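You operate a simulated robot arm through the tools that you are given. There is no shell and no other tool.

You run a simulated robot arm. Do the job below in one go: nothing can be reset, and whatever is moved stays where it is left.

TASK
Grip casting 92 in the vise, brush it clean, open the vise.
Fine: wind the vise in on it first, use the brown brush and put it back, wind the vise open after; the casting stays in it, the other stays dirty. Set down upright: brown brush. What is to be rubbed or washed off counts as gone when no trace of it is left.
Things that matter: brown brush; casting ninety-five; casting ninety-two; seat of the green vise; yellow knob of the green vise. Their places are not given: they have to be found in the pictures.

It is judged by the outcome, as a careful person would: the job done as asked, and still so three seconds after it is handed in. It fails if anything else is knocked over, pushed out of place, dropped, spilled or broken.

THE ROBOT
A 7-joint arm with a fingered hand, fixed in place. Base frame: the origin is on the floor under the middle of its stand, x ahead of it, y to its left, z up; the work surface is at about z = 0.8. Lengths are in m, angles in rad, forces in N, time in s.
With the tool pointing down near the work surface it reaches from about 0.36 to 0.72 m from the base axis. Its first joint turns from -1.204 to 3.002 rad. Payload 3.4 kg.
Tool frame: the origin (TCP) lies between the finger pads and is the grasp point; the fingertips stand 0.025 m ahead of it; z points along the fingers, y is the line along which they close. The gripper opens to 0.088 m; its body begins 0.029 m behind the TCP. The gripper is a hand of 4 fingers: y runs from the thumb to the fingers, the wrist lies at [-0.013, -0.097, -0.162] in the tool frame, and closing takes about 1.5 s.
Orientation is told as [roll, pitch, yaw] about the base's x, y, z axes, in that order, counted from this pose: with the fingers straight down and the wrist toward the robot, the tool's x, y and z point along [0, 1, 0], [1, 0, 0] and [0, 0, -1] of the base frame.

THE INTERFACE
- The arm moves only by the tool apply_moves. Its argument "targets" is one flat list of numbers, 7 for each row, row after row: the turn, a rotation vector about the base's x, y, z in rad, then the shift along the base's x, y, z in m, then the gripper command, from -1 (fully open) to 1 (shut), values between in proportion. In form: [ax, ay, az, x, y, z, hand, ax, ay, az, x, y, z, hand, ...]. A call has 1 to 20 rows; each row shifts and turns the commanded pose from where the row before left it. Each row takes 0.2 s and may step no farther than 0.05 m and 0.15 rad from the row before; otherwise, or with a gripper value out of range, the whole call is refused. Where a pose cannot be reached the arm comes as near as it can. A force on the tool above 90 N (or 10 N above the force at the start of the call, whichever is more), or a blocked arm, ends the call early, and 0.2 s more pass. Each finger travels about 0.108 m/s and halts on what it meets, pressing with about 31 N; the grip force reading is that of the motor and also rises with nothing between the fingers. The clock runs only during rows and for 0.2 s after the last one: add rows that do not move to give the fingers time. The reply holds the time, the measured pose of the TCP, the force on the tool along the base axes, the opening and the grip force, in the units named above and with some noise, with the torque about the TCP (base axes, N m) and any sound that the robot's microphone picked up.
- Cameras (640 x 400 px; columns grow to the right, rows downward): "scene" is fixed at [0.2203, 0.5007, 1.4334]; the picture's right is [-0.92, -0.38, 0.00], its down [-0.23, 0.55, -0.80] and it looks along [0.31, -0.74, -0.60] (base axes); focal length 355 px, centre (320, 200). "wrist" rides on the gripper at [0.064, -0.083, -0.098] in the tool frame; the picture's right is [-0.62, 0.37, -0.69], its down [-0.71, -0.63, 0.30] and it looks along [-0.32, 0.68, 0.65] (tool axes); focal length 265 px, centre (320, 200).
- capture(camera): a new picture of that camera. It takes no simulated time.
- move_column(by): slides the trunk up (or, below 0, down) by that many m; the arm rides with it, the base frame stays. It gives what a move gives, with no picture.
- set_grasp(shape): the hand has 4 fingers and takes this shape, open, in about a second: jaw (thumb against the fingers, like two jaws); tri (thumb and two fingers); tip (a fingertip pinch); poke (one finger out to press); point (the index stretched); flat (the hand flat); cup (the hand cupped); fist (a fist). The gripper value then closes the fingers along that shape, each until it touches; the sizes above hold for jaw. It gives what a move gives, with no picture.
- measure_at(camera, pixels): for up to 12 pixels [column, row] of the newest picture of that camera ("zoom" is the newest enlarged one), the place [x, y, z] in the base frame of the surface seen there, good to about 0.003 m. It takes no simulated time.
- close_up(camera, box): a new picture of the part [left, top, right, bottom] of that camera's present view, enlarged. It takes no simulated time.
- sign_off(): hands the job in; it is judged then, once.

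Open the gripper and draw the arm clear of the work before you hand the job in, unless the task says otherwise.

The tools are called after "Call:" as a command line: name --argument value ..., lists and objects as JSON in quotes. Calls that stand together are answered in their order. apply_moves: Moves the arm, as the interface text tells. Its arguments: {"type":"object","properties":{"targets":{"type":"array","items":{"type":"number"}}},"required":["targets"]} The other tools are called the same way: move_column (by) moves the trunk up or down; set_grasp (shape) gives the hand a shape; capture (camera) takes a picture; measure_at (camera, pixels) gives the place of the surface under pixels of a picture; close_up (camera, box) takes an enlarged picture of a part of a camera's view; sign_off () hands the job in.

At the start:

```text
t: 0.0
eef_pos: [0.5083, -0.2073, 1.0457]
tool_rot: [-0.001, 0.001, 0.002]
contact_force: [-0.4, 0.0, 0.8]
ft_torque: [-0.01, 0.01, 0.0]
grip_width: 0.0875
grasp_force: 0.0
shape: jaw
trunk travel left (down, up): [-0.675, 0.165]
```

scene: 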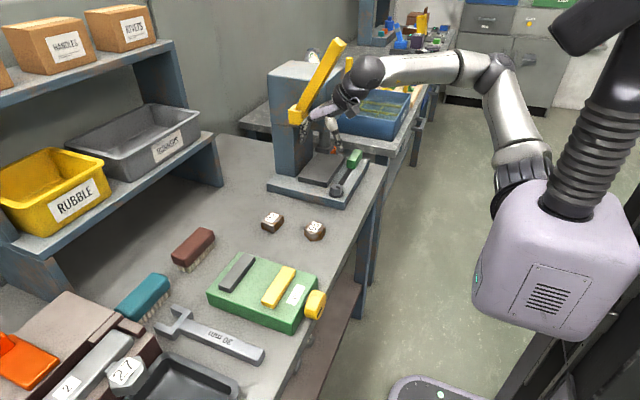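
wrist: 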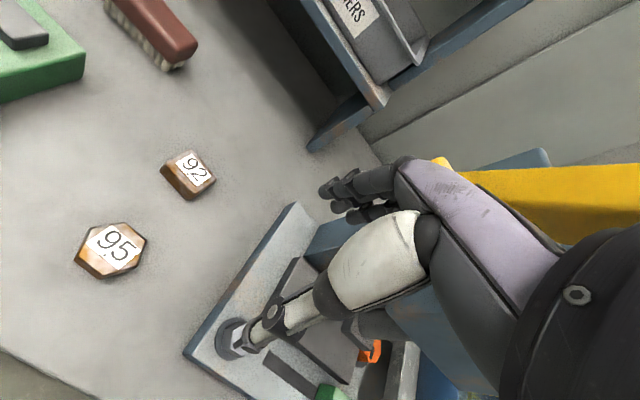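

I see the green vise around scene (265,292) with a yellow jaw and yellow knob at (315,305), the brown brush at (193,249), castings at (272,221) and (315,231). I take close-ups to see details.

Call:
close_up --camera "scene" --box '[160, 200, 352, 340]'

Call:
capture --camera "wrist"

Call:
measure_at --camera "scene" --pixels '[[272, 219], [315, 228], [193, 240], [238, 270], [280, 284], [315, 300], [258, 278], [300, 294], [240, 240], [330, 260]]'

```text
2.86 times, centred on (256, 270) of scene
```

zoom: 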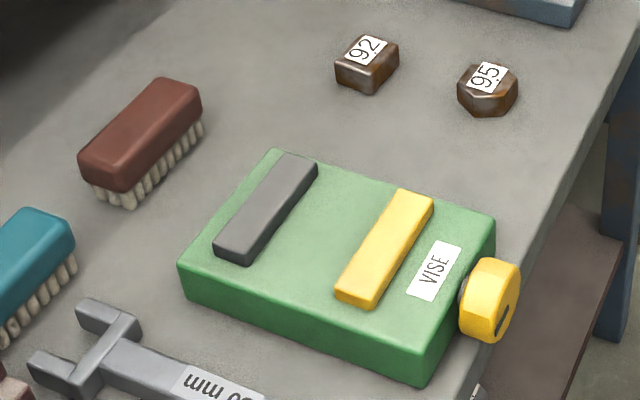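

```text
taken
```

wrist: 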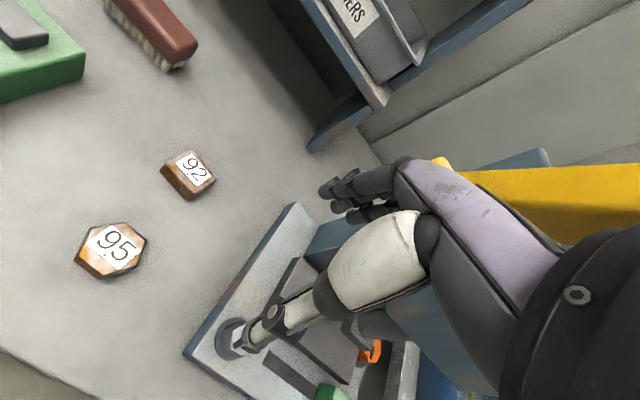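

```text
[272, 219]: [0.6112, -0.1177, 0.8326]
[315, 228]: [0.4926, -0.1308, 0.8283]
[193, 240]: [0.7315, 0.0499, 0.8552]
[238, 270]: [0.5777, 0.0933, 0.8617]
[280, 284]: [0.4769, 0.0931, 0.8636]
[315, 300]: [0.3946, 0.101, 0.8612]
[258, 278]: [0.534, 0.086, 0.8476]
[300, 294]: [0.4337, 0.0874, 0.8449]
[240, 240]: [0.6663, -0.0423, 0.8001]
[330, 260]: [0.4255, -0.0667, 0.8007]
```

The zoom shows the vise: grey fixed jaw, yellow moving jaw, yellow knob with a dark mark on its face. I measure its corners, the knob and the castings in the zoom picture.

Call:
measure_at --camera "zoom" --pixels '[[290, 155], [316, 164], [219, 245], [244, 254], [400, 193], [430, 203], [340, 288], [370, 300], [276, 152], [490, 222], [184, 266], [422, 350]]'

Call:
measure_at --camera "zoom" --pixels '[[490, 265], [510, 268], [475, 270], [500, 300], [498, 330], [510, 290], [480, 325], [466, 290], [502, 320], [470, 310]]'

Call:
measure_at --camera "zoom" --pixels '[[365, 50], [362, 38], [396, 48], [340, 62], [372, 72], [375, 85], [350, 75], [390, 65], [487, 78], [465, 90], [515, 88], [490, 66]]'

Call:
measure_at --camera "zoom" --pixels '[[157, 82], [198, 95], [84, 150], [125, 180], [140, 130], [165, 155], [130, 200], [200, 130], [95, 190]]'

```text
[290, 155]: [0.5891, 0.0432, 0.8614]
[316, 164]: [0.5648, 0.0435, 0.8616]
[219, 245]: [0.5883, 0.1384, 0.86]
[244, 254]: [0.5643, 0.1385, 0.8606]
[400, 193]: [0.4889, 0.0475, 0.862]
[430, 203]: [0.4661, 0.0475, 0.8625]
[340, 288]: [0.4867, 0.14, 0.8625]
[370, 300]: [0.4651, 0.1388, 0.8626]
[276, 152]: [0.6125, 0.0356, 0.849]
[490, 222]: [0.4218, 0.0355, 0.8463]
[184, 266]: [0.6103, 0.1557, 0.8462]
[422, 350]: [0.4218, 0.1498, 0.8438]
```

```text
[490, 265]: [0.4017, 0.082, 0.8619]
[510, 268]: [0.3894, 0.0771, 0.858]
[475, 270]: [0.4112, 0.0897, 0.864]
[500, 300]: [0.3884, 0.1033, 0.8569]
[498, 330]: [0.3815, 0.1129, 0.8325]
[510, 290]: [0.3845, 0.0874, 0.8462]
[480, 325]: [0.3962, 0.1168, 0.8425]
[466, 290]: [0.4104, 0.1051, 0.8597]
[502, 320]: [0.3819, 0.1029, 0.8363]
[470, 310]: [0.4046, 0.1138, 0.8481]
```

```text
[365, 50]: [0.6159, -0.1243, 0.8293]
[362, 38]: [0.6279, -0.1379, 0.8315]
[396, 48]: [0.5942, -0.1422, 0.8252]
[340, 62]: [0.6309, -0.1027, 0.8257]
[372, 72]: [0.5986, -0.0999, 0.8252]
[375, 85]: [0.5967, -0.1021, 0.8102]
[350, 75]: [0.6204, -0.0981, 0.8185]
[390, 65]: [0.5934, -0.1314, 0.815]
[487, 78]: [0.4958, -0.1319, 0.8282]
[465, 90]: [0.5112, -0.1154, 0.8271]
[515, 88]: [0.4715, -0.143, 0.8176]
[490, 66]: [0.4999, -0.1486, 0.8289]
```

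```text
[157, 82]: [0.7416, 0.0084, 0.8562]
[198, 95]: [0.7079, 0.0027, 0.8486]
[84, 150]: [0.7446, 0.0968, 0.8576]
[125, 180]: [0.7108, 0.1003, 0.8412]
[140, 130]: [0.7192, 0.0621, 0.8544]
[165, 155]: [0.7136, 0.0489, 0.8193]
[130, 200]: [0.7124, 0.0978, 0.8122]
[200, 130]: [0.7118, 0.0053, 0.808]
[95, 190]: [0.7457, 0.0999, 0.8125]
```

I now have the vise dimensions: gap between jaws from x≈0.488 to 0.564, y centre ≈0.092, top of base z≈0.845. Next I zoom on the castings and the knob to find their shape and orientation.

Call:
close_up --camera "wrist" --box '[60, 130, 236, 290]'

Call:
close_up --camera "scene" --box '[250, 200, 340, 256]'

Call:
measure_at --camera "wrist" --pixels '[[187, 167], [176, 158], [192, 150], [214, 180], [190, 197], [162, 168], [188, 188], [110, 245], [82, 260], [145, 240], [95, 225], [130, 270]]'

```text
2.50 times, centred on (148, 210) of wrist
```

zoom: 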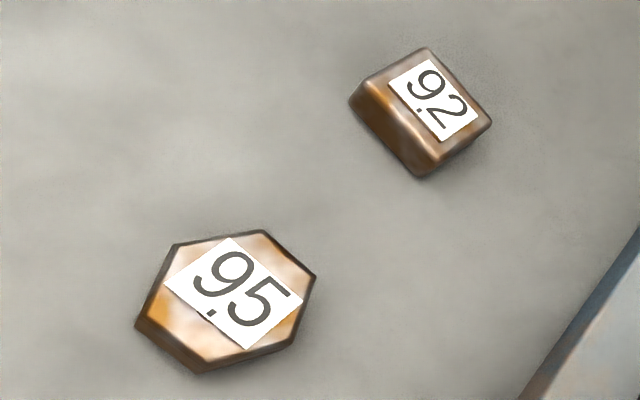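

```text
7.11 times, centred on (295, 228) of scene
```

zoom: 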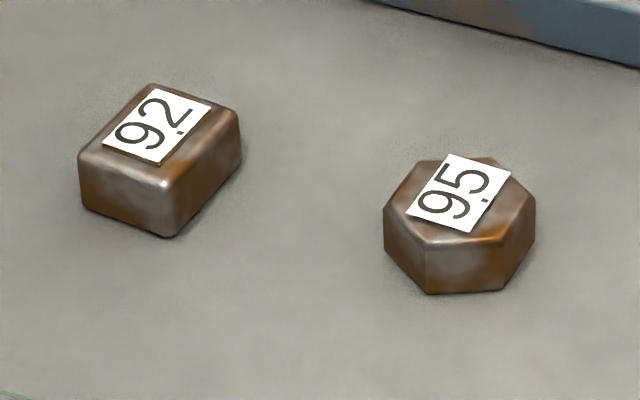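

```text
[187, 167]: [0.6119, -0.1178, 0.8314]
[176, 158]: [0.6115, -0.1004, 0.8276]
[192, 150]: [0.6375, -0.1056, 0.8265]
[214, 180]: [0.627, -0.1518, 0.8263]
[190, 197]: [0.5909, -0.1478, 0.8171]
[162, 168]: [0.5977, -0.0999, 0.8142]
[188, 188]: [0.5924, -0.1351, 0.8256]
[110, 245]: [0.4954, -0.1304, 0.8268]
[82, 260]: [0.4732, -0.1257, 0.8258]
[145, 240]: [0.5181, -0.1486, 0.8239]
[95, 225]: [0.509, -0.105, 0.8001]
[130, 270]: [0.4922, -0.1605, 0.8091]
```

Casting 92 is a rectangular block, in this zoom with top corners near (150,86), (236,112), (166,185), (84,155). I measure these corners for its size and yaw.

Call:
measure_at --camera "zoom" --pixels '[[150, 88], [232, 112], [166, 184], [86, 153], [84, 200], [172, 232], [238, 155], [120, 190], [205, 175], [200, 98], [125, 172], [100, 122]]'

Call:
close_up --camera "scene" --box '[280, 270, 344, 310]'

```text
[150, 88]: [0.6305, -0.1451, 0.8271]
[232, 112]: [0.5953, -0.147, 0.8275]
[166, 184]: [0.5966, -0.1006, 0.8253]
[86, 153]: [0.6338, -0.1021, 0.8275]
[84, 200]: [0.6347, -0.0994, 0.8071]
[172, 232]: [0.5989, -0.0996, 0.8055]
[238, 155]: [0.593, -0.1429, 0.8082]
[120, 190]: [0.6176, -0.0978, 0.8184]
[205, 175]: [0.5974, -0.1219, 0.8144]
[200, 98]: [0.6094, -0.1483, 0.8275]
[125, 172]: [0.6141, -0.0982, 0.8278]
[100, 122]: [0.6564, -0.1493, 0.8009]
```

```text
10.00 times, centred on (312, 290) of scene
```

zoom: 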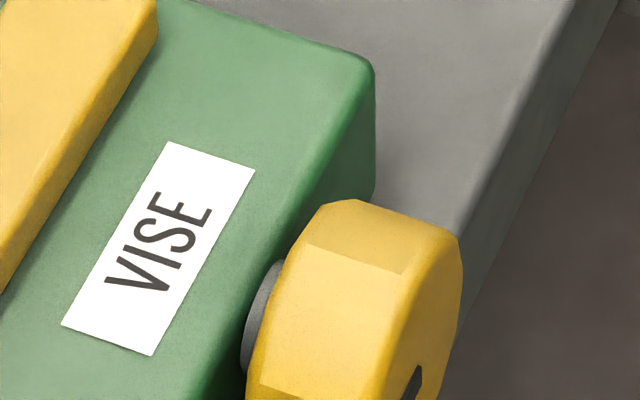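

Casting 92 measures about 0.038 (x) × 0.047 (y) × 0.028 m, centred near (0.614, -0.123), nearly axis-aligned. I look closer at the hand at wrist (370,250) and at the rest of the scene around the vise before moving.

Call:
close_up --camera "wrist" --box '[180, 120, 500, 400]'

Call:
close_up --camera "scene" --box '[250, 30, 420, 220]'

Call:
close_up --camera "scene" --box '[0, 200, 340, 400]'

```text
1.43 times, centred on (340, 260) of wrist
```

zoom: 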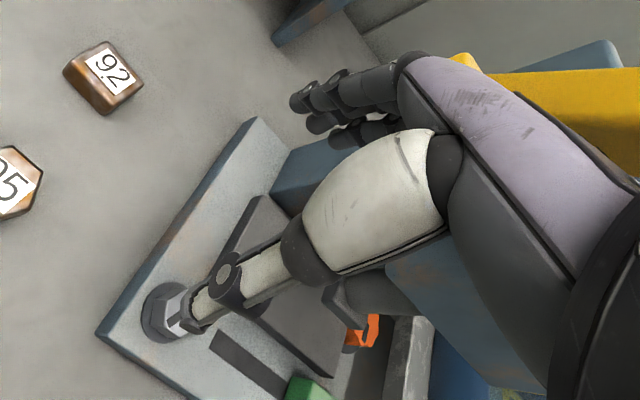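

```text
2.11 times, centred on (335, 125) of scene
```

zoom: 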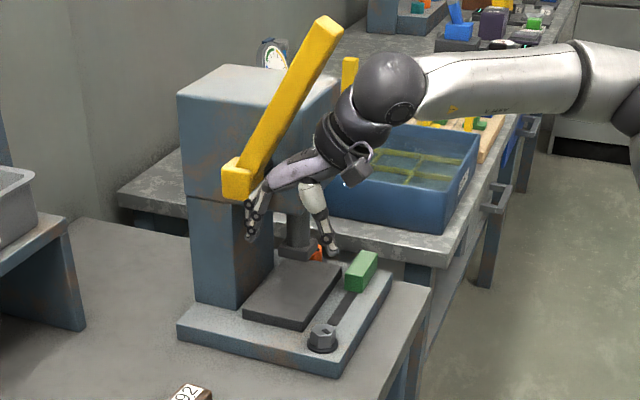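

```text
1.88 times, centred on (170, 300) of scene
```

zoom: 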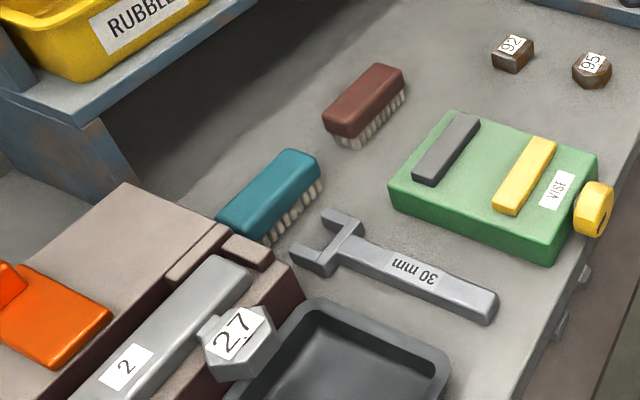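

The hand is beside the press lever (zoom (280,100)), and the shelf stands near the brown brush. I measure the shelf edges, the press and the spanner so that I can keep clear of them.

Call:
measure_at --camera "scene" --pixels '[[100, 205], [150, 175], [205, 145], [215, 180], [40, 240], [150, 50], [170, 45], [190, 130], [100, 180], [60, 215]]'

Call:
measure_at --camera "scene" --pixels '[[297, 115], [335, 45], [270, 75], [300, 130], [325, 205], [268, 185], [385, 165], [175, 330], [255, 355], [150, 280], [160, 315], [340, 185]]'

```text
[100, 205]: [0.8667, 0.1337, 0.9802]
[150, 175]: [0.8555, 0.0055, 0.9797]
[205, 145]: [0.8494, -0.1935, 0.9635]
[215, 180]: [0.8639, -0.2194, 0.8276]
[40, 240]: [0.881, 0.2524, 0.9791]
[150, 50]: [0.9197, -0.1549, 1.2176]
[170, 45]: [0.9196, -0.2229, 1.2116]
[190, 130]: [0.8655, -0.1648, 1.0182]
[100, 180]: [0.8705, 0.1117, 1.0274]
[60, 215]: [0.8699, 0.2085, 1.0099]
```

```text
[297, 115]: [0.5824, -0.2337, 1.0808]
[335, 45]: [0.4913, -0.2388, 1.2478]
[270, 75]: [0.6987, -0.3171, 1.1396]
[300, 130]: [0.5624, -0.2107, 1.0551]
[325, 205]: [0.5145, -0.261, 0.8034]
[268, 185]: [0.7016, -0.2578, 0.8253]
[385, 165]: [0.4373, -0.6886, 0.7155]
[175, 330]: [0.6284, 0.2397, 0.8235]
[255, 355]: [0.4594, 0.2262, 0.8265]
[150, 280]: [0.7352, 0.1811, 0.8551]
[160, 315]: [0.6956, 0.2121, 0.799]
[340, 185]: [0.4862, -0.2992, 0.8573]
```

The shelf edge is at x≈0.86 (z≈0.98), and the lever tip is at about (0.58,-0.234,1.08), close to the fingers. I measure the arm's own links to see where the elbow lies relative to the lever.

Call:
measure_at --camera "scene" --pixels '[[369, 68], [420, 68], [470, 65], [495, 72], [515, 120], [520, 165], [525, 190], [330, 108], [334, 125], [560, 200]]'

Call:
apply_moves --targets '[0, 0, 0, 0, 0.03, 0, -1, 0, 0, 0, 0, 0.03, 0, -1]'

```text
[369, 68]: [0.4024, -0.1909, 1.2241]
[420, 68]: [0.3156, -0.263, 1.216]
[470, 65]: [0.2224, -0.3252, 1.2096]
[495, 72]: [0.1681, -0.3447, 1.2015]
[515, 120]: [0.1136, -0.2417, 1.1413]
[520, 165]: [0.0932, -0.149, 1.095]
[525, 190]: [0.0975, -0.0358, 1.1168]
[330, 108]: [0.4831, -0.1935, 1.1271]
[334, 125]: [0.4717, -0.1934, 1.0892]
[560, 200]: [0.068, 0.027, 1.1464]
```

```text
t: 0.6
eef_pos: [0.5086, -0.1455, 1.0444]
tool_rot: [0.0, -0.001, 0.001]
contact_force: [-0.3, -0.2, -0.6]
ft_torque: [0.0, 0.0, -0.03]
grip_width: 0.0878
grasp_force: 0.0
shape: jaw
trunk travel left (down, up): [-0.675, 0.165]
```

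The arm has moved clear of the lever by 6 cm (pose now (0.509,-0.146,1.044)). I move above casting 92 at a height of about 0.92.

Call:
apply_moves --targets '[0, 0, 0, 0.02, 0.01, -0.02, -1, 0, 0, 0, 0.03, 0.012, -0.025, -1, 0, 0, 0, 0.03, 0, -0.03, -1, 0, 0, 0, 0.0254, 0, -0.03, -1, 0, 0, 0, 0, 0, -0.02, -1]'

Call:
capture --camera "wrist"

Call:
capture --camera "scene"

```text
t: 1.8
eef_pos: [0.613, -0.1254, 0.9211]
tool_rot: [0.001, 0.0, 0.002]
contact_force: [0.4, -0.6, 0.2]
ft_torque: [0.0, -0.04, 0.04]
grip_width: 0.0875
grasp_force: 0.0
shape: jaw
trunk travel left (down, up): [-0.675, 0.165]
```

```text
taken
```

wrist: 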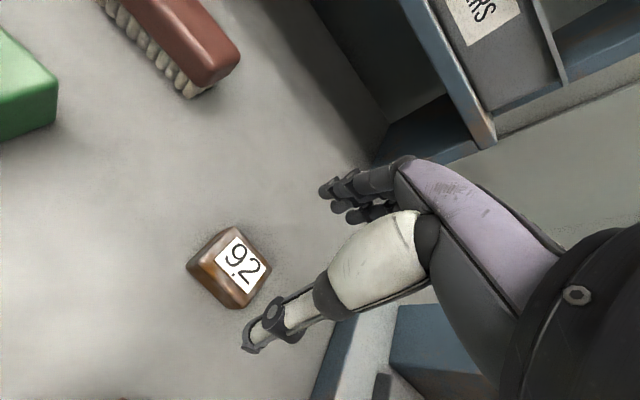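

```text
taken
```

scene: 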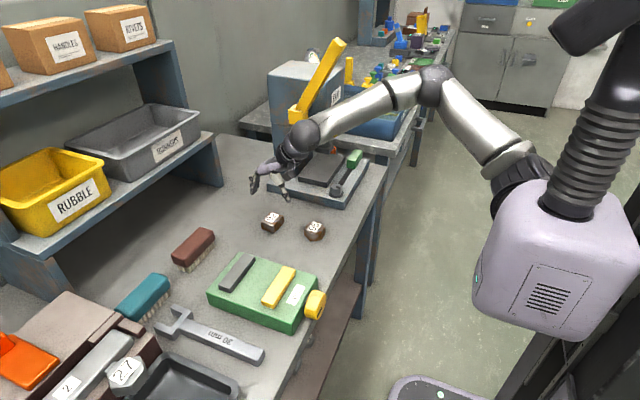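

The hand is above casting 92 (wrist (230,265)); the thumb tip is at (250,345) and the finger tips are near (330,190). I measure the fingertip positions and zoom in on them to know their size.

Call:
close_up --camera "wrist" --box '[180, 140, 440, 370]'

Call:
measure_at --camera "wrist" --pixels '[[247, 338], [262, 330], [275, 345], [323, 188], [336, 207], [355, 214], [345, 185], [380, 180], [290, 300], [235, 262], [350, 200]]'

Call:
close_up --camera "scene" --box '[230, 110, 350, 250]'

```text
1.74 times, centred on (310, 255) of wrist
```

zoom: 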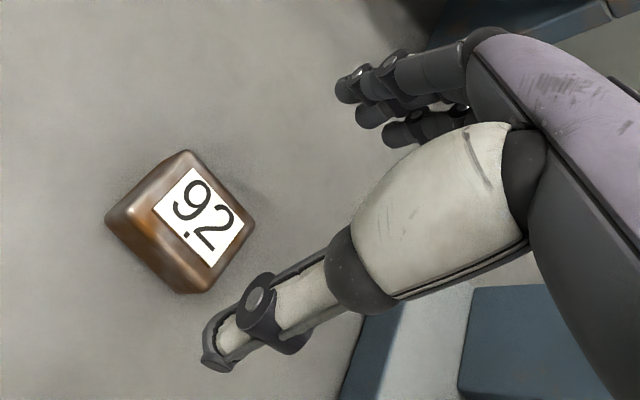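

```text
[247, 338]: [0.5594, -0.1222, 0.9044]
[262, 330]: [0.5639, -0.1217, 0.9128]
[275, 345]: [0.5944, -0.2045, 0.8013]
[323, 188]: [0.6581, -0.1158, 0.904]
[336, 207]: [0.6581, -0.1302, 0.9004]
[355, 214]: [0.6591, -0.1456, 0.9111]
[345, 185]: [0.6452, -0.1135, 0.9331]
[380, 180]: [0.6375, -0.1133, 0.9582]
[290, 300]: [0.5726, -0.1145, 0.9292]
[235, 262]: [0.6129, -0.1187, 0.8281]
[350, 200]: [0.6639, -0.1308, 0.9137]
```

```text
2.86 times, centred on (290, 180) of scene
```

zoom: 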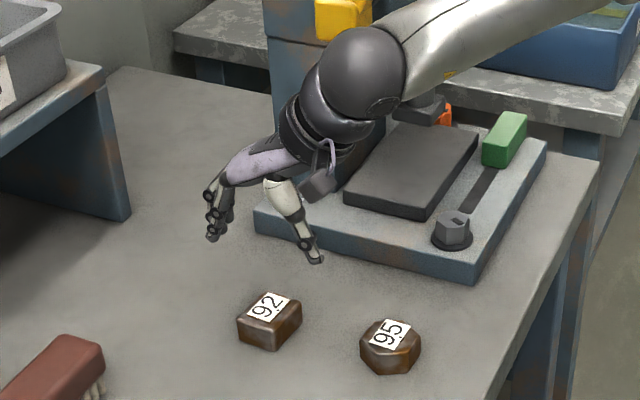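

Three slender fingers (each about 0.015 m wide, at y −0.116…−0.146) oppose the thumb at x≈0.56, and casting 92 lies between them. I lower to TCP z≈0.834 with the hand open.

Call:
apply_moves --targets '[0, 0, 0, 0.001, 0.001, -0.03, -1, 0, 0, 0, 0, 0, -0.03, -1, 0, 0, 0, 0, 0, -0.027, -1, 0, 0, 0, 0, 0, 0, -1]'

Call:
capture --camera "wrist"

Call:
close_up --camera "scene" --box '[210, 130, 330, 260]'

```text
t: 2.8
eef_pos: [0.6138, -0.1233, 0.8315]
tool_rot: [0.0, 0.0, 0.003]
contact_force: [0.3, -0.8, -1.0]
ft_torque: [0.01, 0.0, 0.02]
grip_width: 0.0877
grasp_force: 0.0
shape: jaw
trunk travel left (down, up): [-0.675, 0.165]
```

```text
taken
```

wrist: 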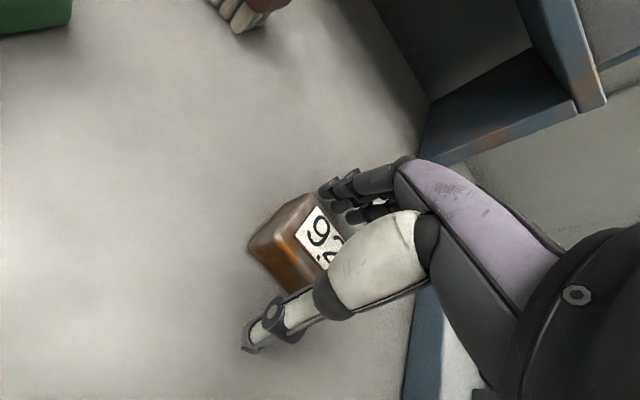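

```text
3.08 times, centred on (270, 195) of scene
```

zoom: 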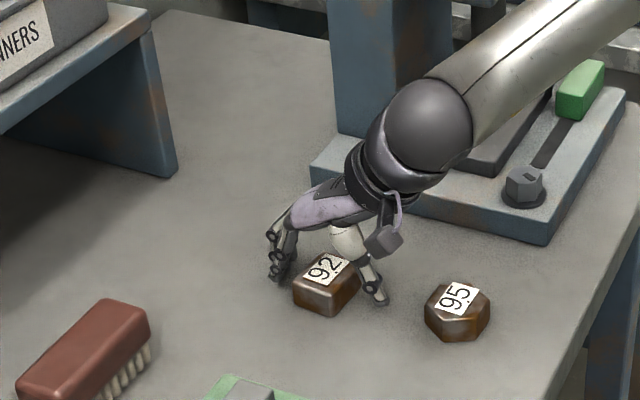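

The casting sits between thumb and fingers (scene zoom (328,283)), with TCP z 0.8315. I close the hand and wait for the grip.

Call:
apply_moves --targets '[0, 0, 0, 0, 0, 0.002, 0.3, 0, 0, 0, 0, 0, 0, 1, 0, 0, 0, 0, 0, 0, 1, 0, 0, 0, 0, 0, 0, 1, 0, 0, 0, 0, 0, 0, 1, 0, 0, 0, 0, 0, 0, 1, 0, 0, 0, 0, 0, 0, 1, 0, 0, 0, 0, 0, 0, 1]'

Call:
capture --camera "wrist"

Call:
close_up --camera "scene" --box '[210, 130, 330, 260]'

```text
t: 4.6
eef_pos: [0.615, -0.1237, 0.8345]
tool_rot: [0.0, 0.0, 0.0]
contact_force: [-0.5, -0.3, -0.2]
ft_torque: [0.02, -0.02, 0.01]
grip_width: 0.036
grasp_force: 30.8
shape: jaw
trunk travel left (down, up): [-0.675, 0.165]
```

```text
taken
```

wrist: 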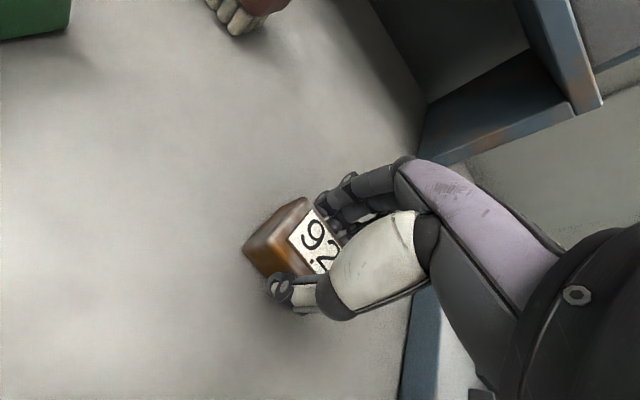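

```text
3.08 times, centred on (270, 195) of scene
```

zoom: 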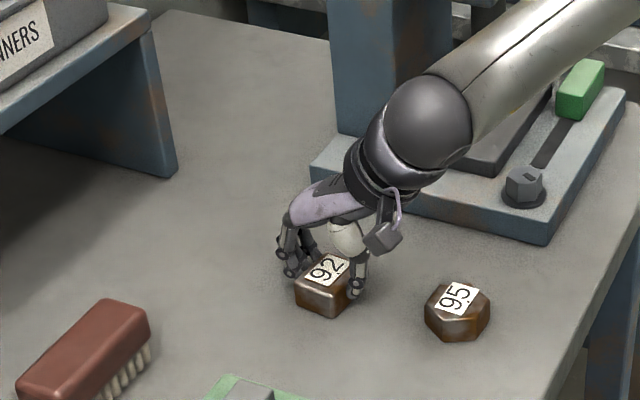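

The casting is held (width 0.036, 30.8 N). I lift it straight up about 0.12 m.

Call:
apply_moves --targets '[0, 0, 0, 0, 0, 0.02, 1, 0, 0, 0, 0, 0.005, 0.035, 1, 0, 0, 0, 0, 0.01, 0.035, 1, 0, 0, 0, 0, 0.02, 0.03, 1, 0, 0, 0, 0, 0, 0, 1]'

Call:
capture --camera "wrist"

Call:
capture --camera "scene"

```text
t: 5.8
eef_pos: [0.616, -0.0876, 0.9556]
tool_rot: [0.001, 0.001, 0.001]
contact_force: [-0.8, 0.3, -1.2]
ft_torque: [-0.02, -0.01, 0.02]
grip_width: 0.0359
grasp_force: 31.0
shape: jaw
trunk travel left (down, up): [-0.675, 0.165]
```

```text
taken
```

wrist: 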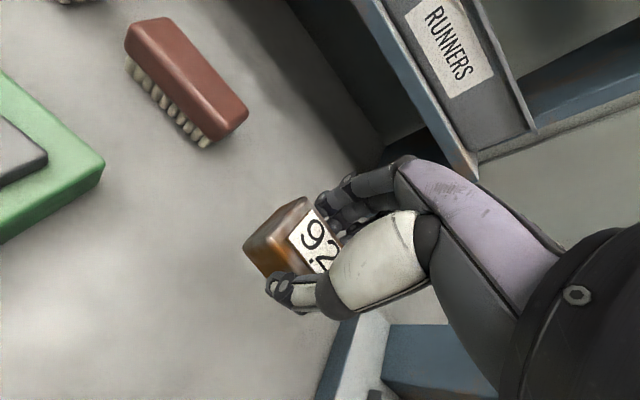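

```text
taken
```

scene: 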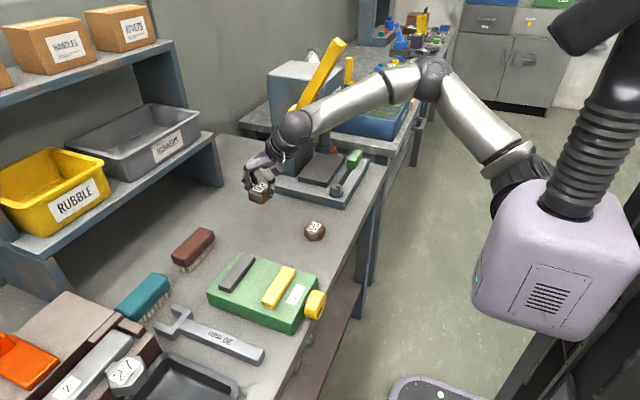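

The casting is firmly held in the air (scene (258,190)). I now travel over the vise while turning the hand +90° in yaw, so that the fingers fit in the slot between the jaws.

Call:
apply_moves --targets '[0, 0, 0.1428, -0.0082, 0.0163, 0, 1, 0, 0, 0.1428, -0.0082, 0.0163, 0, 1, 0, 0, 0.1428, -0.0082, 0.0163, 0, 1, 0, 0, 0.1428, -0.0082, 0.0163, 0, 1, 0, 0, 0.1428, -0.0082, 0.0163, 0, 1, 0, 0, 0.1428, -0.0082, 0.0163, 0, 1, 0, 0, 0.1428, -0.0082, 0.0163, 0, 1, 0, 0, 0.1428, -0.0082, 0.0163, 0, 1, 0, 0, 0.1428, -0.0082, 0.0163, 0, 1, 0, 0, 0.1428, -0.0082, 0.0163, 0, 1, 0, 0, 0.1428, -0.0082, 0.0163, 0, 1, 0, 0, 0, 0, 0, 0, 1]'

Call:
capture --camera "wrist"

Call:
capture --camera "scene"

```text
t: 8.4
eef_pos: [0.5687, 0.0044, 0.9555]
tool_rot: [0.001, 0.001, 0.812]
contact_force: [0.5, -0.9, -0.5]
ft_torque: [-0.02, 0.0, 0.0]
grip_width: 0.0358
grasp_force: 31.0
shape: jaw
out of reach, approached as far as the arm can: row 6, 7, 8, 9, 10, 11
trunk travel left (down, up): [-0.675, 0.165]
```

```text
taken
```

wrist: 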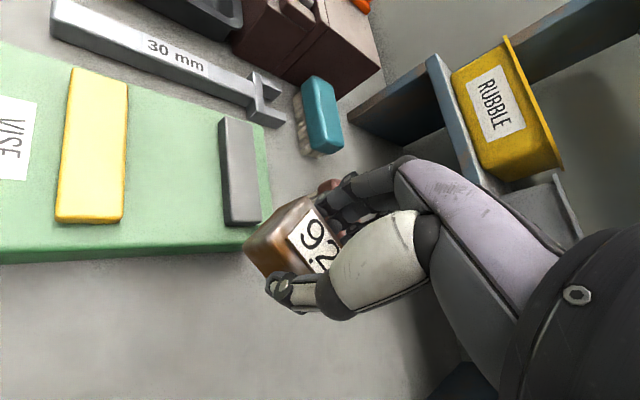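

```text
taken
```

scene: 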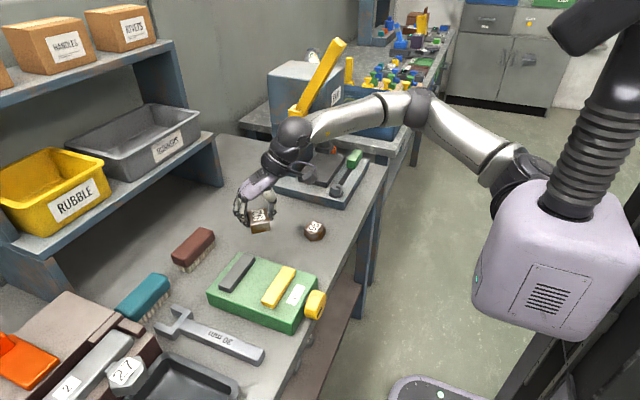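

The hand stopped at yaw 0.81 – the rest was out of reach. I send a small yaw-back row to learn where the commanded pose is now.

Call:
apply_moves --targets '[0, 0, -0.1, 0, 0, 0, 1, 0, 0, 0, 0, 0, 0, 1]'

Call:
measure_at --camera "wrist" --pixels '[[266, 290], [275, 280], [290, 300], [283, 290], [320, 195], [326, 210], [345, 180], [335, 185], [245, 245], [270, 275], [310, 200], [300, 220]]'

```text
t: 9.0
eef_pos: [0.5684, 0.0047, 0.9548]
tool_rot: [0.002, 0.001, 0.709]
contact_force: [0.4, -0.3, -1.3]
ft_torque: [-0.01, 0.05, 0.01]
grip_width: 0.0358
grasp_force: 30.9
shape: jaw
trunk travel left (down, up): [-0.675, 0.165]
```

```text
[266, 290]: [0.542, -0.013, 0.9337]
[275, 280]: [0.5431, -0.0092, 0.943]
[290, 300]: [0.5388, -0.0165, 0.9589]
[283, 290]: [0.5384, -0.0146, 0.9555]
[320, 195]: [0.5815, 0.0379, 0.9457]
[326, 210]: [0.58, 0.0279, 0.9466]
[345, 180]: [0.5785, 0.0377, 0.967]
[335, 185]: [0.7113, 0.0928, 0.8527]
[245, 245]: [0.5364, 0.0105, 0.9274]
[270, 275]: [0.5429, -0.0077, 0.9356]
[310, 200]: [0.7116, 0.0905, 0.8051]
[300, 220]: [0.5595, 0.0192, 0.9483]
```

The command continues from the reached pose (yaw 0.709). I move over the vise seat at (0.526, 0.092) and then try to increase the yaw there.

Call:
apply_moves --targets '[0, 0, 0, -0.0106, 0.022, 0, 1, 0, 0, 0, -0.0106, 0.022, 0, 1, 0, 0, 0, -0.0106, 0.022, 0, 1, 0, 0, 0, -0.0106, 0.0213, 0, 1, 0, 0, 0.14, 0, 0, 0, 1, 0, 0, 0.14, 0, 0, 0, 1, 0, 0, 0.14, 0, 0, 0, 1, 0, 0, 0.14, 0, 0, 0, 1, 0, 0, 0.14, 0, 0, 0, 1, 0, 0, 0.14, 0, 0, 0, 1]'

Call:
capture --camera "scene"

```text
t: 11.2
eef_pos: [0.5274, 0.0915, 0.9545]
tool_rot: [0.0, 0.001, 0.99]
contact_force: [0.4, 0.1, -2.0]
ft_torque: [-0.01, 0.03, -0.01]
grip_width: 0.0361
grasp_force: 31.0
shape: jaw
out of reach, approached as far as the arm can: row 7, 8, 9, 10
trunk travel left (down, up): [-0.675, 0.165]
```

```text
taken
```

scene: 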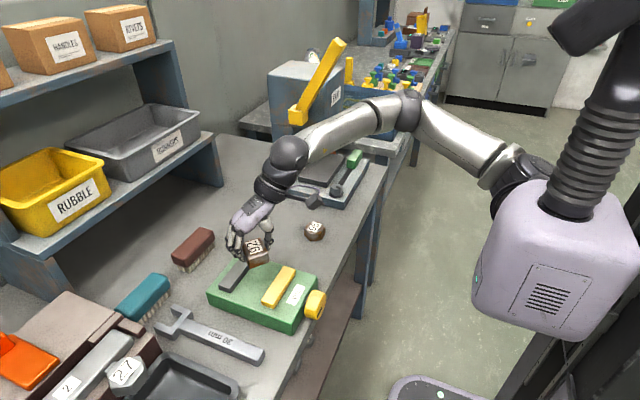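

Yaw limit here is about 1.0. I raise the trunk by 0.12 to make the forearm steeper and see whether the yaw range grows.

Call:
move_column --by 0.12

```text
t: 12.7
eef_pos: [0.5269, 0.0914, 1.0741]
tool_rot: [0.001, 0.0, 0.99]
contact_force: [-1.1, 0.3, -0.8]
ft_torque: [0.01, -0.05, -0.01]
grip_width: 0.0359
grasp_force: 31.4
shape: jaw
trunk travel left (down, up): [-0.795, 0.045]
```

The arm rode up to z=1.074. I lower the hand 0.12 m relative to the trunk and try more yaw.

Call:
apply_moves --targets '[0, 0, 0, 0, 0, -0.04, 1, 0, 0, 0, 0, 0, -0.04, 1, 0, 0, 0, 0, 0, -0.04, 1, 0, 0, 0.14, 0, 0, 0, 1, 0, 0, 0.14, 0, 0, 0, 1, 0, 0, 0.14, 0, 0, 0, 1, 0, 0, 0.14, 0, 0, 0, 1, 0, 0, 0.02, 0, 0, 0, 1]'

Call:
capture --camera "scene"

```text
t: 14.5
eef_pos: [0.5261, 0.0915, 0.9548]
tool_rot: [-0.001, 0.001, 1.008]
contact_force: [0.8, 0.1, -1.1]
ft_torque: [0.04, 0.02, 0.0]
grip_width: 0.0358
grasp_force: 30.9
shape: jaw
out of reach, approached as far as the arm can: row 4, 5, 6, 7
trunk travel left (down, up): [-0.795, 0.045]
```

```text
taken
```

scene: 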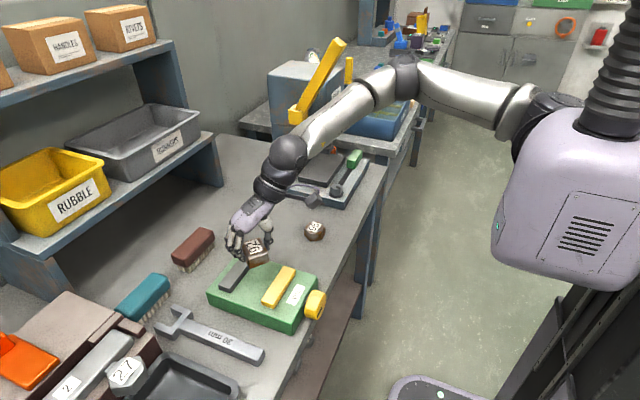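

Trunk height hardly changes the limit. I go the other way and test negative yaw down to −1.57, staying above the vise at z≈0.955.

Call:
apply_moves --targets '[0, 0, -0.145, 0, 0, 0, 1, 0, 0, -0.145, 0, 0, 0, 1, 0, 0, -0.145, 0, 0, 0, 1, 0, 0, -0.145, 0, 0, 0, 1, 0, 0, -0.145, 0, 0, 0, 1, 0, 0, -0.145, 0, 0, 0, 1, 0, 0, -0.145, 0, 0, 0, 1, 0, 0, -0.145, 0, 0, 0, 1, 0, 0, -0.145, 0, 0, 0, 1, 0, 0, -0.145, 0, 0, 0, 1, 0, 0, -0.145, 0, 0, 0, 1, 0, 0, -0.145, 0, 0, 0, 1, 0, 0, -0.145, 0, 0, 0, 1, 0, 0, -0.145, 0, 0, 0, 1, 0, 0, -0.145, 0, 0, 0, 1, 0, 0, -0.145, 0, 0, 0, 1, 0, 0, -0.145, 0, 0, 0, 1, 0, 0, -0.115, 0, 0, 0, 1]'

Call:
capture --camera "scene"

Call:
capture --camera "wrist"

```text
t: 18.3
eef_pos: [0.5274, 0.0907, 0.9541]
tool_rot: [0.001, -0.001, -1.572]
contact_force: [-0.2, -0.5, -3.2]
ft_torque: [0.03, 0.01, -0.01]
grip_width: 0.0358
grasp_force: 31.0
shape: jaw
trunk travel left (down, up): [-0.795, 0.045]
```

```text
taken
```

scene: 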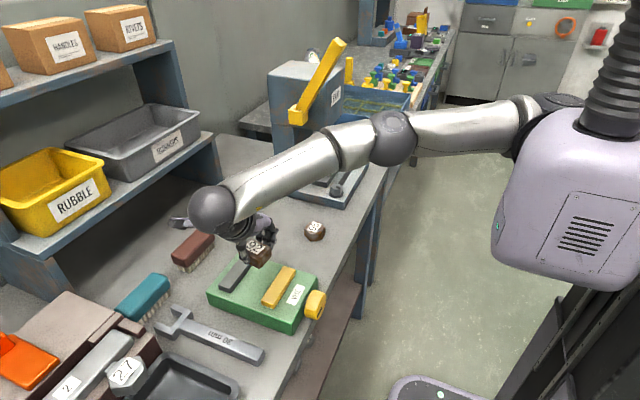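

```text
taken
```

wrist: 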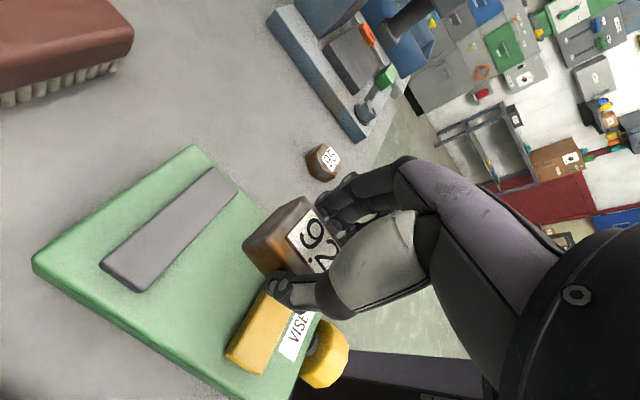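

Yaw −1.57 is reachable. The casting hangs above the seat with its long side along x; I lower it to just above the seat (TCP z≈0.886).

Call:
apply_moves --targets '[0, 0, 0, -0.001, 0.001, -0.03, 1, 0, 0, 0, 0, 0, -0.025, 1, 0, 0, 0, 0, 0, -0.013, 1, 0, 0, 0, 0, 0, 0, 1]'

Call:
close_up --camera "scene" --box '[190, 200, 340, 340]'

Call:
capture --camera "wrist"

```text
t: 19.3
eef_pos: [0.5237, 0.0836, 0.8861]
tool_rot: [0.0, 0.001, -1.571]
contact_force: [0.2, -0.7, -1.7]
ft_torque: [0.01, 0.01, 0.01]
grip_width: 0.0357
grasp_force: 30.5
shape: jaw
out of reach, approached as far as the arm can: row 2
trunk travel left (down, up): [-0.795, 0.045]
```

```text
2.86 times, centred on (265, 270) of scene
```

zoom: 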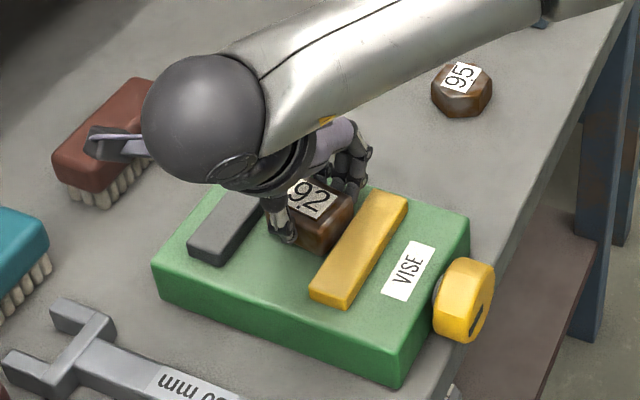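

```text
taken
```

wrist: 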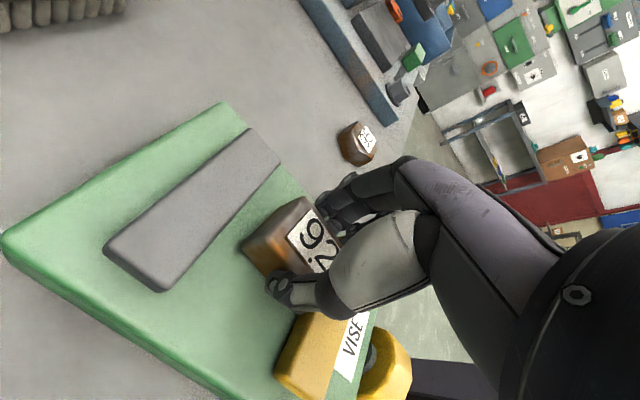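

The arm is near its limit with the trunk up (y drifted to 0.0836). I raise the hand 0.06 and recentre, then lower the trunk by 0.06 instead.

Call:
apply_moves --targets '[0, 0, 0, 0, 0, 0.03, 1, 0, 0, 0, 0.001, 0.004, 0.03, 1, 0, 0, 0, 0.0013, 0.0045, 0.0, 1, 0, 0, 0, 0, 0, 0, 1]'

Call:
move_column --by -0.056

Call:
capture --camera "wrist"

Call:
close_up --camera "scene" --box '[190, 200, 340, 340]'

```text
t: 20.3
eef_pos: [0.5257, 0.0911, 0.9468]
tool_rot: [-0.001, 0.001, -1.57]
contact_force: [-0.4, 0.4, -0.3]
ft_torque: [-0.01, 0.0, 0.01]
grip_width: 0.0355
grasp_force: 31.3
shape: jaw
trunk travel left (down, up): [-0.795, 0.045]
```

```text
t: 21.3
eef_pos: [0.5265, 0.0924, 0.8912]
tool_rot: [0.0, 0.0, -1.57]
contact_force: [0.2, 0.1, -1.2]
ft_torque: [0.0, -0.04, 0.01]
grip_width: 0.0357
grasp_force: 30.8
shape: jaw
trunk travel left (down, up): [-0.739, 0.101]
```

```text
taken
```

wrist: 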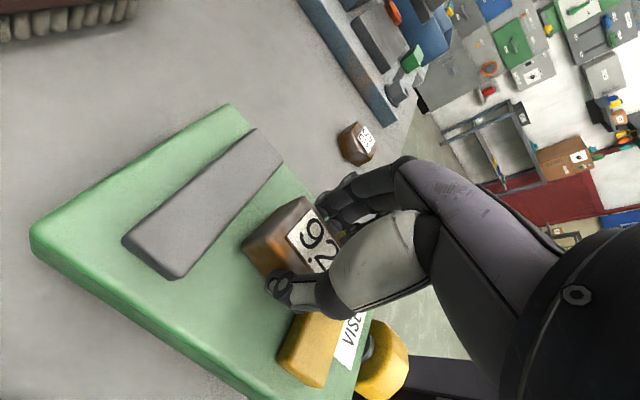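

```text
2.86 times, centred on (265, 270) of scene
```

zoom: 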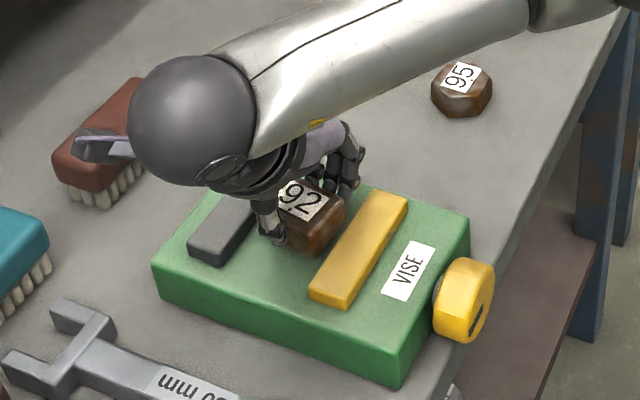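

The pose is (0.5265, 0.0924, 0.891), centred over the seat. I lower in small steps watching the force for contact with the seat (expected near z≈0.880).

Call:
apply_moves --targets '[0, 0, 0, 0, 0, -0.005, 1, 0, 0, 0, 0, 0, -0.004, 1, 0, 0, 0, 0, 0, 0, 1]'

Call:
close_up --camera "scene" --box '[220, 230, 310, 310]'

```text
t: 22.1
eef_pos: [0.5263, 0.0922, 0.8829]
tool_rot: [0.0, -0.001, -1.571]
contact_force: [-0.1, -0.2, -1.2]
ft_torque: [-0.02, 0.01, -0.02]
grip_width: 0.0354
grasp_force: 31.1
shape: jaw
trunk travel left (down, up): [-0.739, 0.101]
```

```text
5.00 times, centred on (265, 270) of scene
```

zoom: 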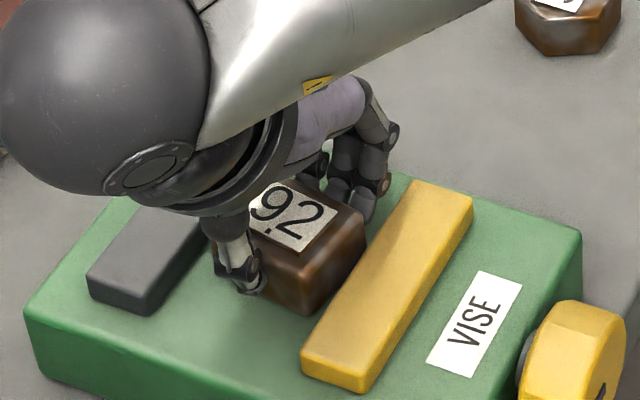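

Still no contact at z≈0.883; the casting hovers a few mm above the seat. I lower a few millimetres more.

Call:
apply_moves --targets '[0, 0, 0, 0, 0, -0.002, 1, 0, 0, 0, 0, 0, -0.002, 1, 0, 0, 0, 0, 0, 0, 1]'

```text
t: 22.9
eef_pos: [0.5257, 0.0907, 0.8792]
tool_rot: [0.005, 0.002, -1.57]
contact_force: [3.8, 0.0, 17.0]
ft_torque: [0.07, -0.04, 0.08]
grip_width: 0.0362
grasp_force: 31.6
shape: jaw
trunk travel left (down, up): [-0.739, 0.101]
```

Contact (17 N up): the casting rests on the seat. I open the hand and wait.

Call:
apply_moves --targets '[0, 0, 0, 0, 0, 0.001, 0.2, 0, 0, 0, 0, 0, 0, -0.3, 0, 0, 0, 0, 0, 0, -0.6, 0, 0, 0, 0, 0, 0, -0.8, 0, 0, 0, 0, 0, 0, -0.8, 0, 0, 0, 0, 0, 0, -0.8]'

Call:
capture --camera "wrist"

Call:
close_up --camera "scene" --box '[220, 230, 310, 310]'

```text
t: 24.3
eef_pos: [0.5262, 0.0916, 0.8783]
tool_rot: [-0.001, -0.001, -1.569]
contact_force: [-1.0, -0.6, -0.1]
ft_torque: [0.0, 0.02, 0.0]
grip_width: 0.0792
grasp_force: 0.0
shape: jaw
trunk travel left (down, up): [-0.739, 0.101]
```

```text
taken
```

wrist: 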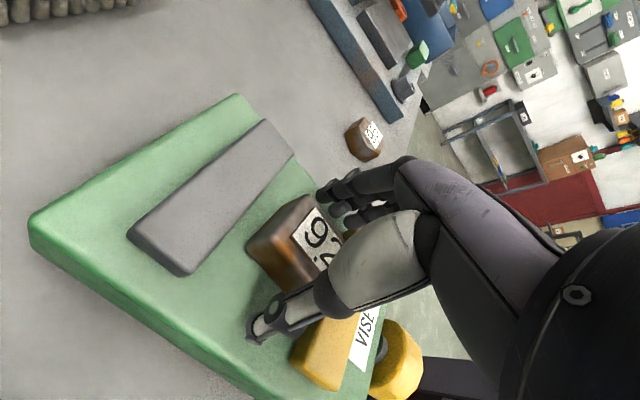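

```text
5.00 times, centred on (265, 270) of scene
```

zoom: 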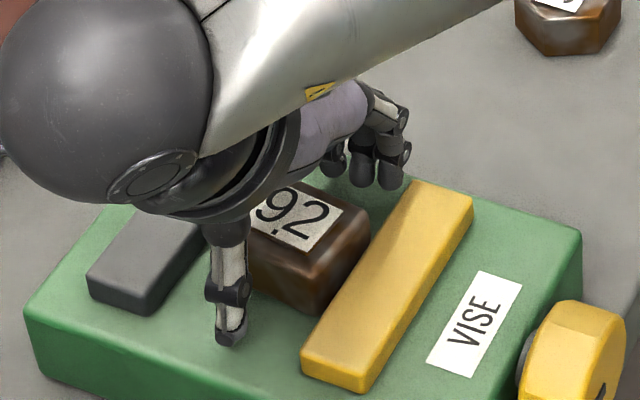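

The hand is open and the casting stands on the seat between the jaws. I lift the hand straight up about 0.1 m and look at the vise and knob.

Call:
apply_moves --targets '[0, 0, 0, 0, 0, 0.03, -0.8, 0, 0, 0, 0, 0, 0.04, -1, 0, 0, 0, 0, 0, 0.04, -1, 0, 0, 0, 0, 0, 0, -1]'

Call:
capture --camera "wrist"

Call:
close_up --camera "scene" --box '[200, 220, 350, 340]'

```text
t: 25.3
eef_pos: [0.5274, 0.0915, 0.99]
tool_rot: [0.0, 0.0, -1.572]
contact_force: [0.6, -0.2, 0.7]
ft_torque: [0.0, -0.03, -0.01]
grip_width: 0.0875
grasp_force: 0.0
shape: jaw
trunk travel left (down, up): [-0.739, 0.101]
```

```text
taken
```

wrist: 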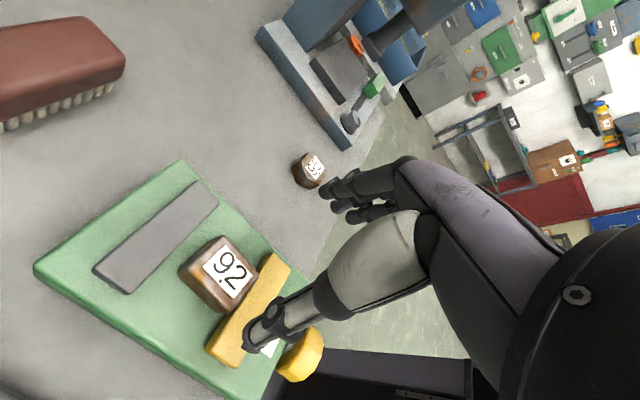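

```text
3.33 times, centred on (275, 280) of scene
```

zoom: 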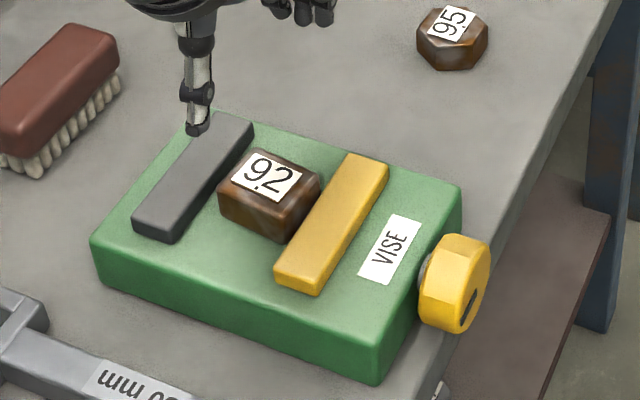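

The casting sits between the jaws (zoom (268,195)). I measure the casting, knob and table edge in this zoom.

Call:
measure_at --camera "zoom" --pixels '[[255, 150], [317, 172], [288, 208], [224, 188], [345, 200], [375, 160], [500, 240], [470, 340], [455, 360], [520, 210], [440, 390], [430, 365]]'

Call:
measure_at --camera "zoom" --pixels '[[462, 236], [485, 245], [440, 240], [425, 268], [420, 290], [424, 318], [455, 330], [478, 270], [470, 300], [462, 322], [487, 275], [450, 260]]'

Call:
close_up --camera "scene" --box '[290, 270, 350, 330]'

```text
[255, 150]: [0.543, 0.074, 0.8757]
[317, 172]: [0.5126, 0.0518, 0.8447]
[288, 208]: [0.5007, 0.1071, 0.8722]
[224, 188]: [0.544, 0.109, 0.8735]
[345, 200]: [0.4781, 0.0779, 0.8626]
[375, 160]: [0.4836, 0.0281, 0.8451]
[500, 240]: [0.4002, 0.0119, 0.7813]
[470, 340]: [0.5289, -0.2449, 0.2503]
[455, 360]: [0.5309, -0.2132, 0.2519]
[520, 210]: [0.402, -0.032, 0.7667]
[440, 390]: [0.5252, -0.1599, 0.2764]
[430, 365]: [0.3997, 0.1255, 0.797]
```

```text
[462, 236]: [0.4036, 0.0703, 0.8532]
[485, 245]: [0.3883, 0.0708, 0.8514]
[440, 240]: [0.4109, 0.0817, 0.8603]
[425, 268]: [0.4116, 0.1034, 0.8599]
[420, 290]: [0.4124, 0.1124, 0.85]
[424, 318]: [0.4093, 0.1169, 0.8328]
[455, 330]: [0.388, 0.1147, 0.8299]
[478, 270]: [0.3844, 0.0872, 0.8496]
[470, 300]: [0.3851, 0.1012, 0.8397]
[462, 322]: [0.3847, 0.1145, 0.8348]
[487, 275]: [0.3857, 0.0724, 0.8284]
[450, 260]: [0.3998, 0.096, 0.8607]
```

```text
6.67 times, centred on (320, 300) of scene
```

zoom: 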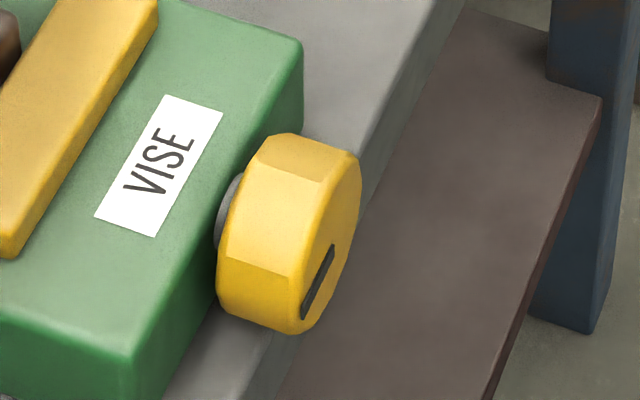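

The table edge is at x≈0.40, so the knob (x 0.384–0.412, centre y≈0.092, z≈0.838, radius ≈0.025) overhangs it. I move above the knob at z≈0.95 with the hand open.

Call:
apply_moves --targets '[0, 0, 0, -0.035, 0, 0, -1, 0, 0, 0, -0.035, 0, 0, -1, 0, 0, 0, -0.035, 0, -0.01, -1, 0, 0, 0, -0.034, 0, -0.02, -1, 0, 0, 0, 0, 0, 0, -1]'

Call:
capture --camera "wrist"

Call:
capture --camera "scene"

```text
t: 26.5
eef_pos: [0.3861, 0.0917, 0.9591]
tool_rot: [0.001, 0.001, -1.572]
contact_force: [-0.2, -0.4, 0.7]
ft_torque: [0.02, 0.03, 0.0]
grip_width: 0.0877
grasp_force: 0.1
shape: jaw
trunk travel left (down, up): [-0.739, 0.101]
```

```text
taken
```

wrist: 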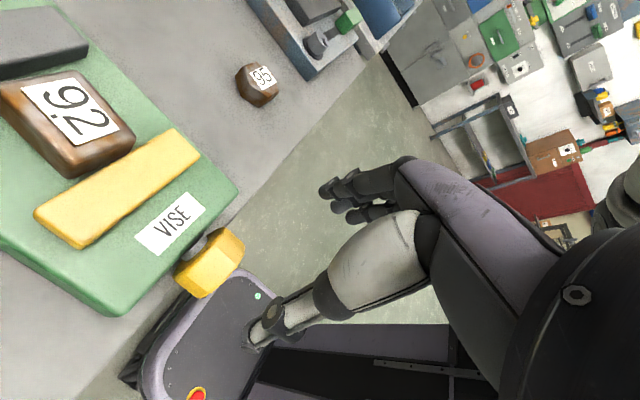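

```text
taken
```

scene: 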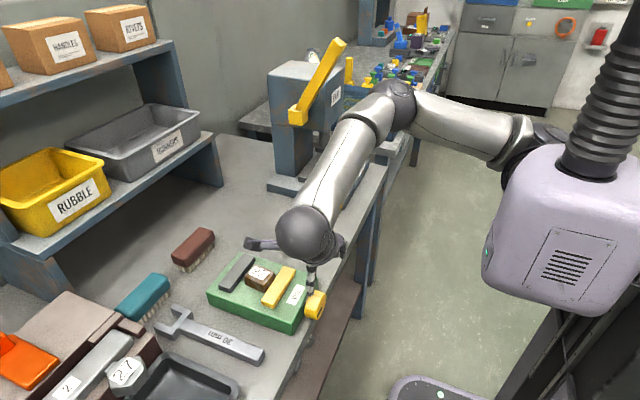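

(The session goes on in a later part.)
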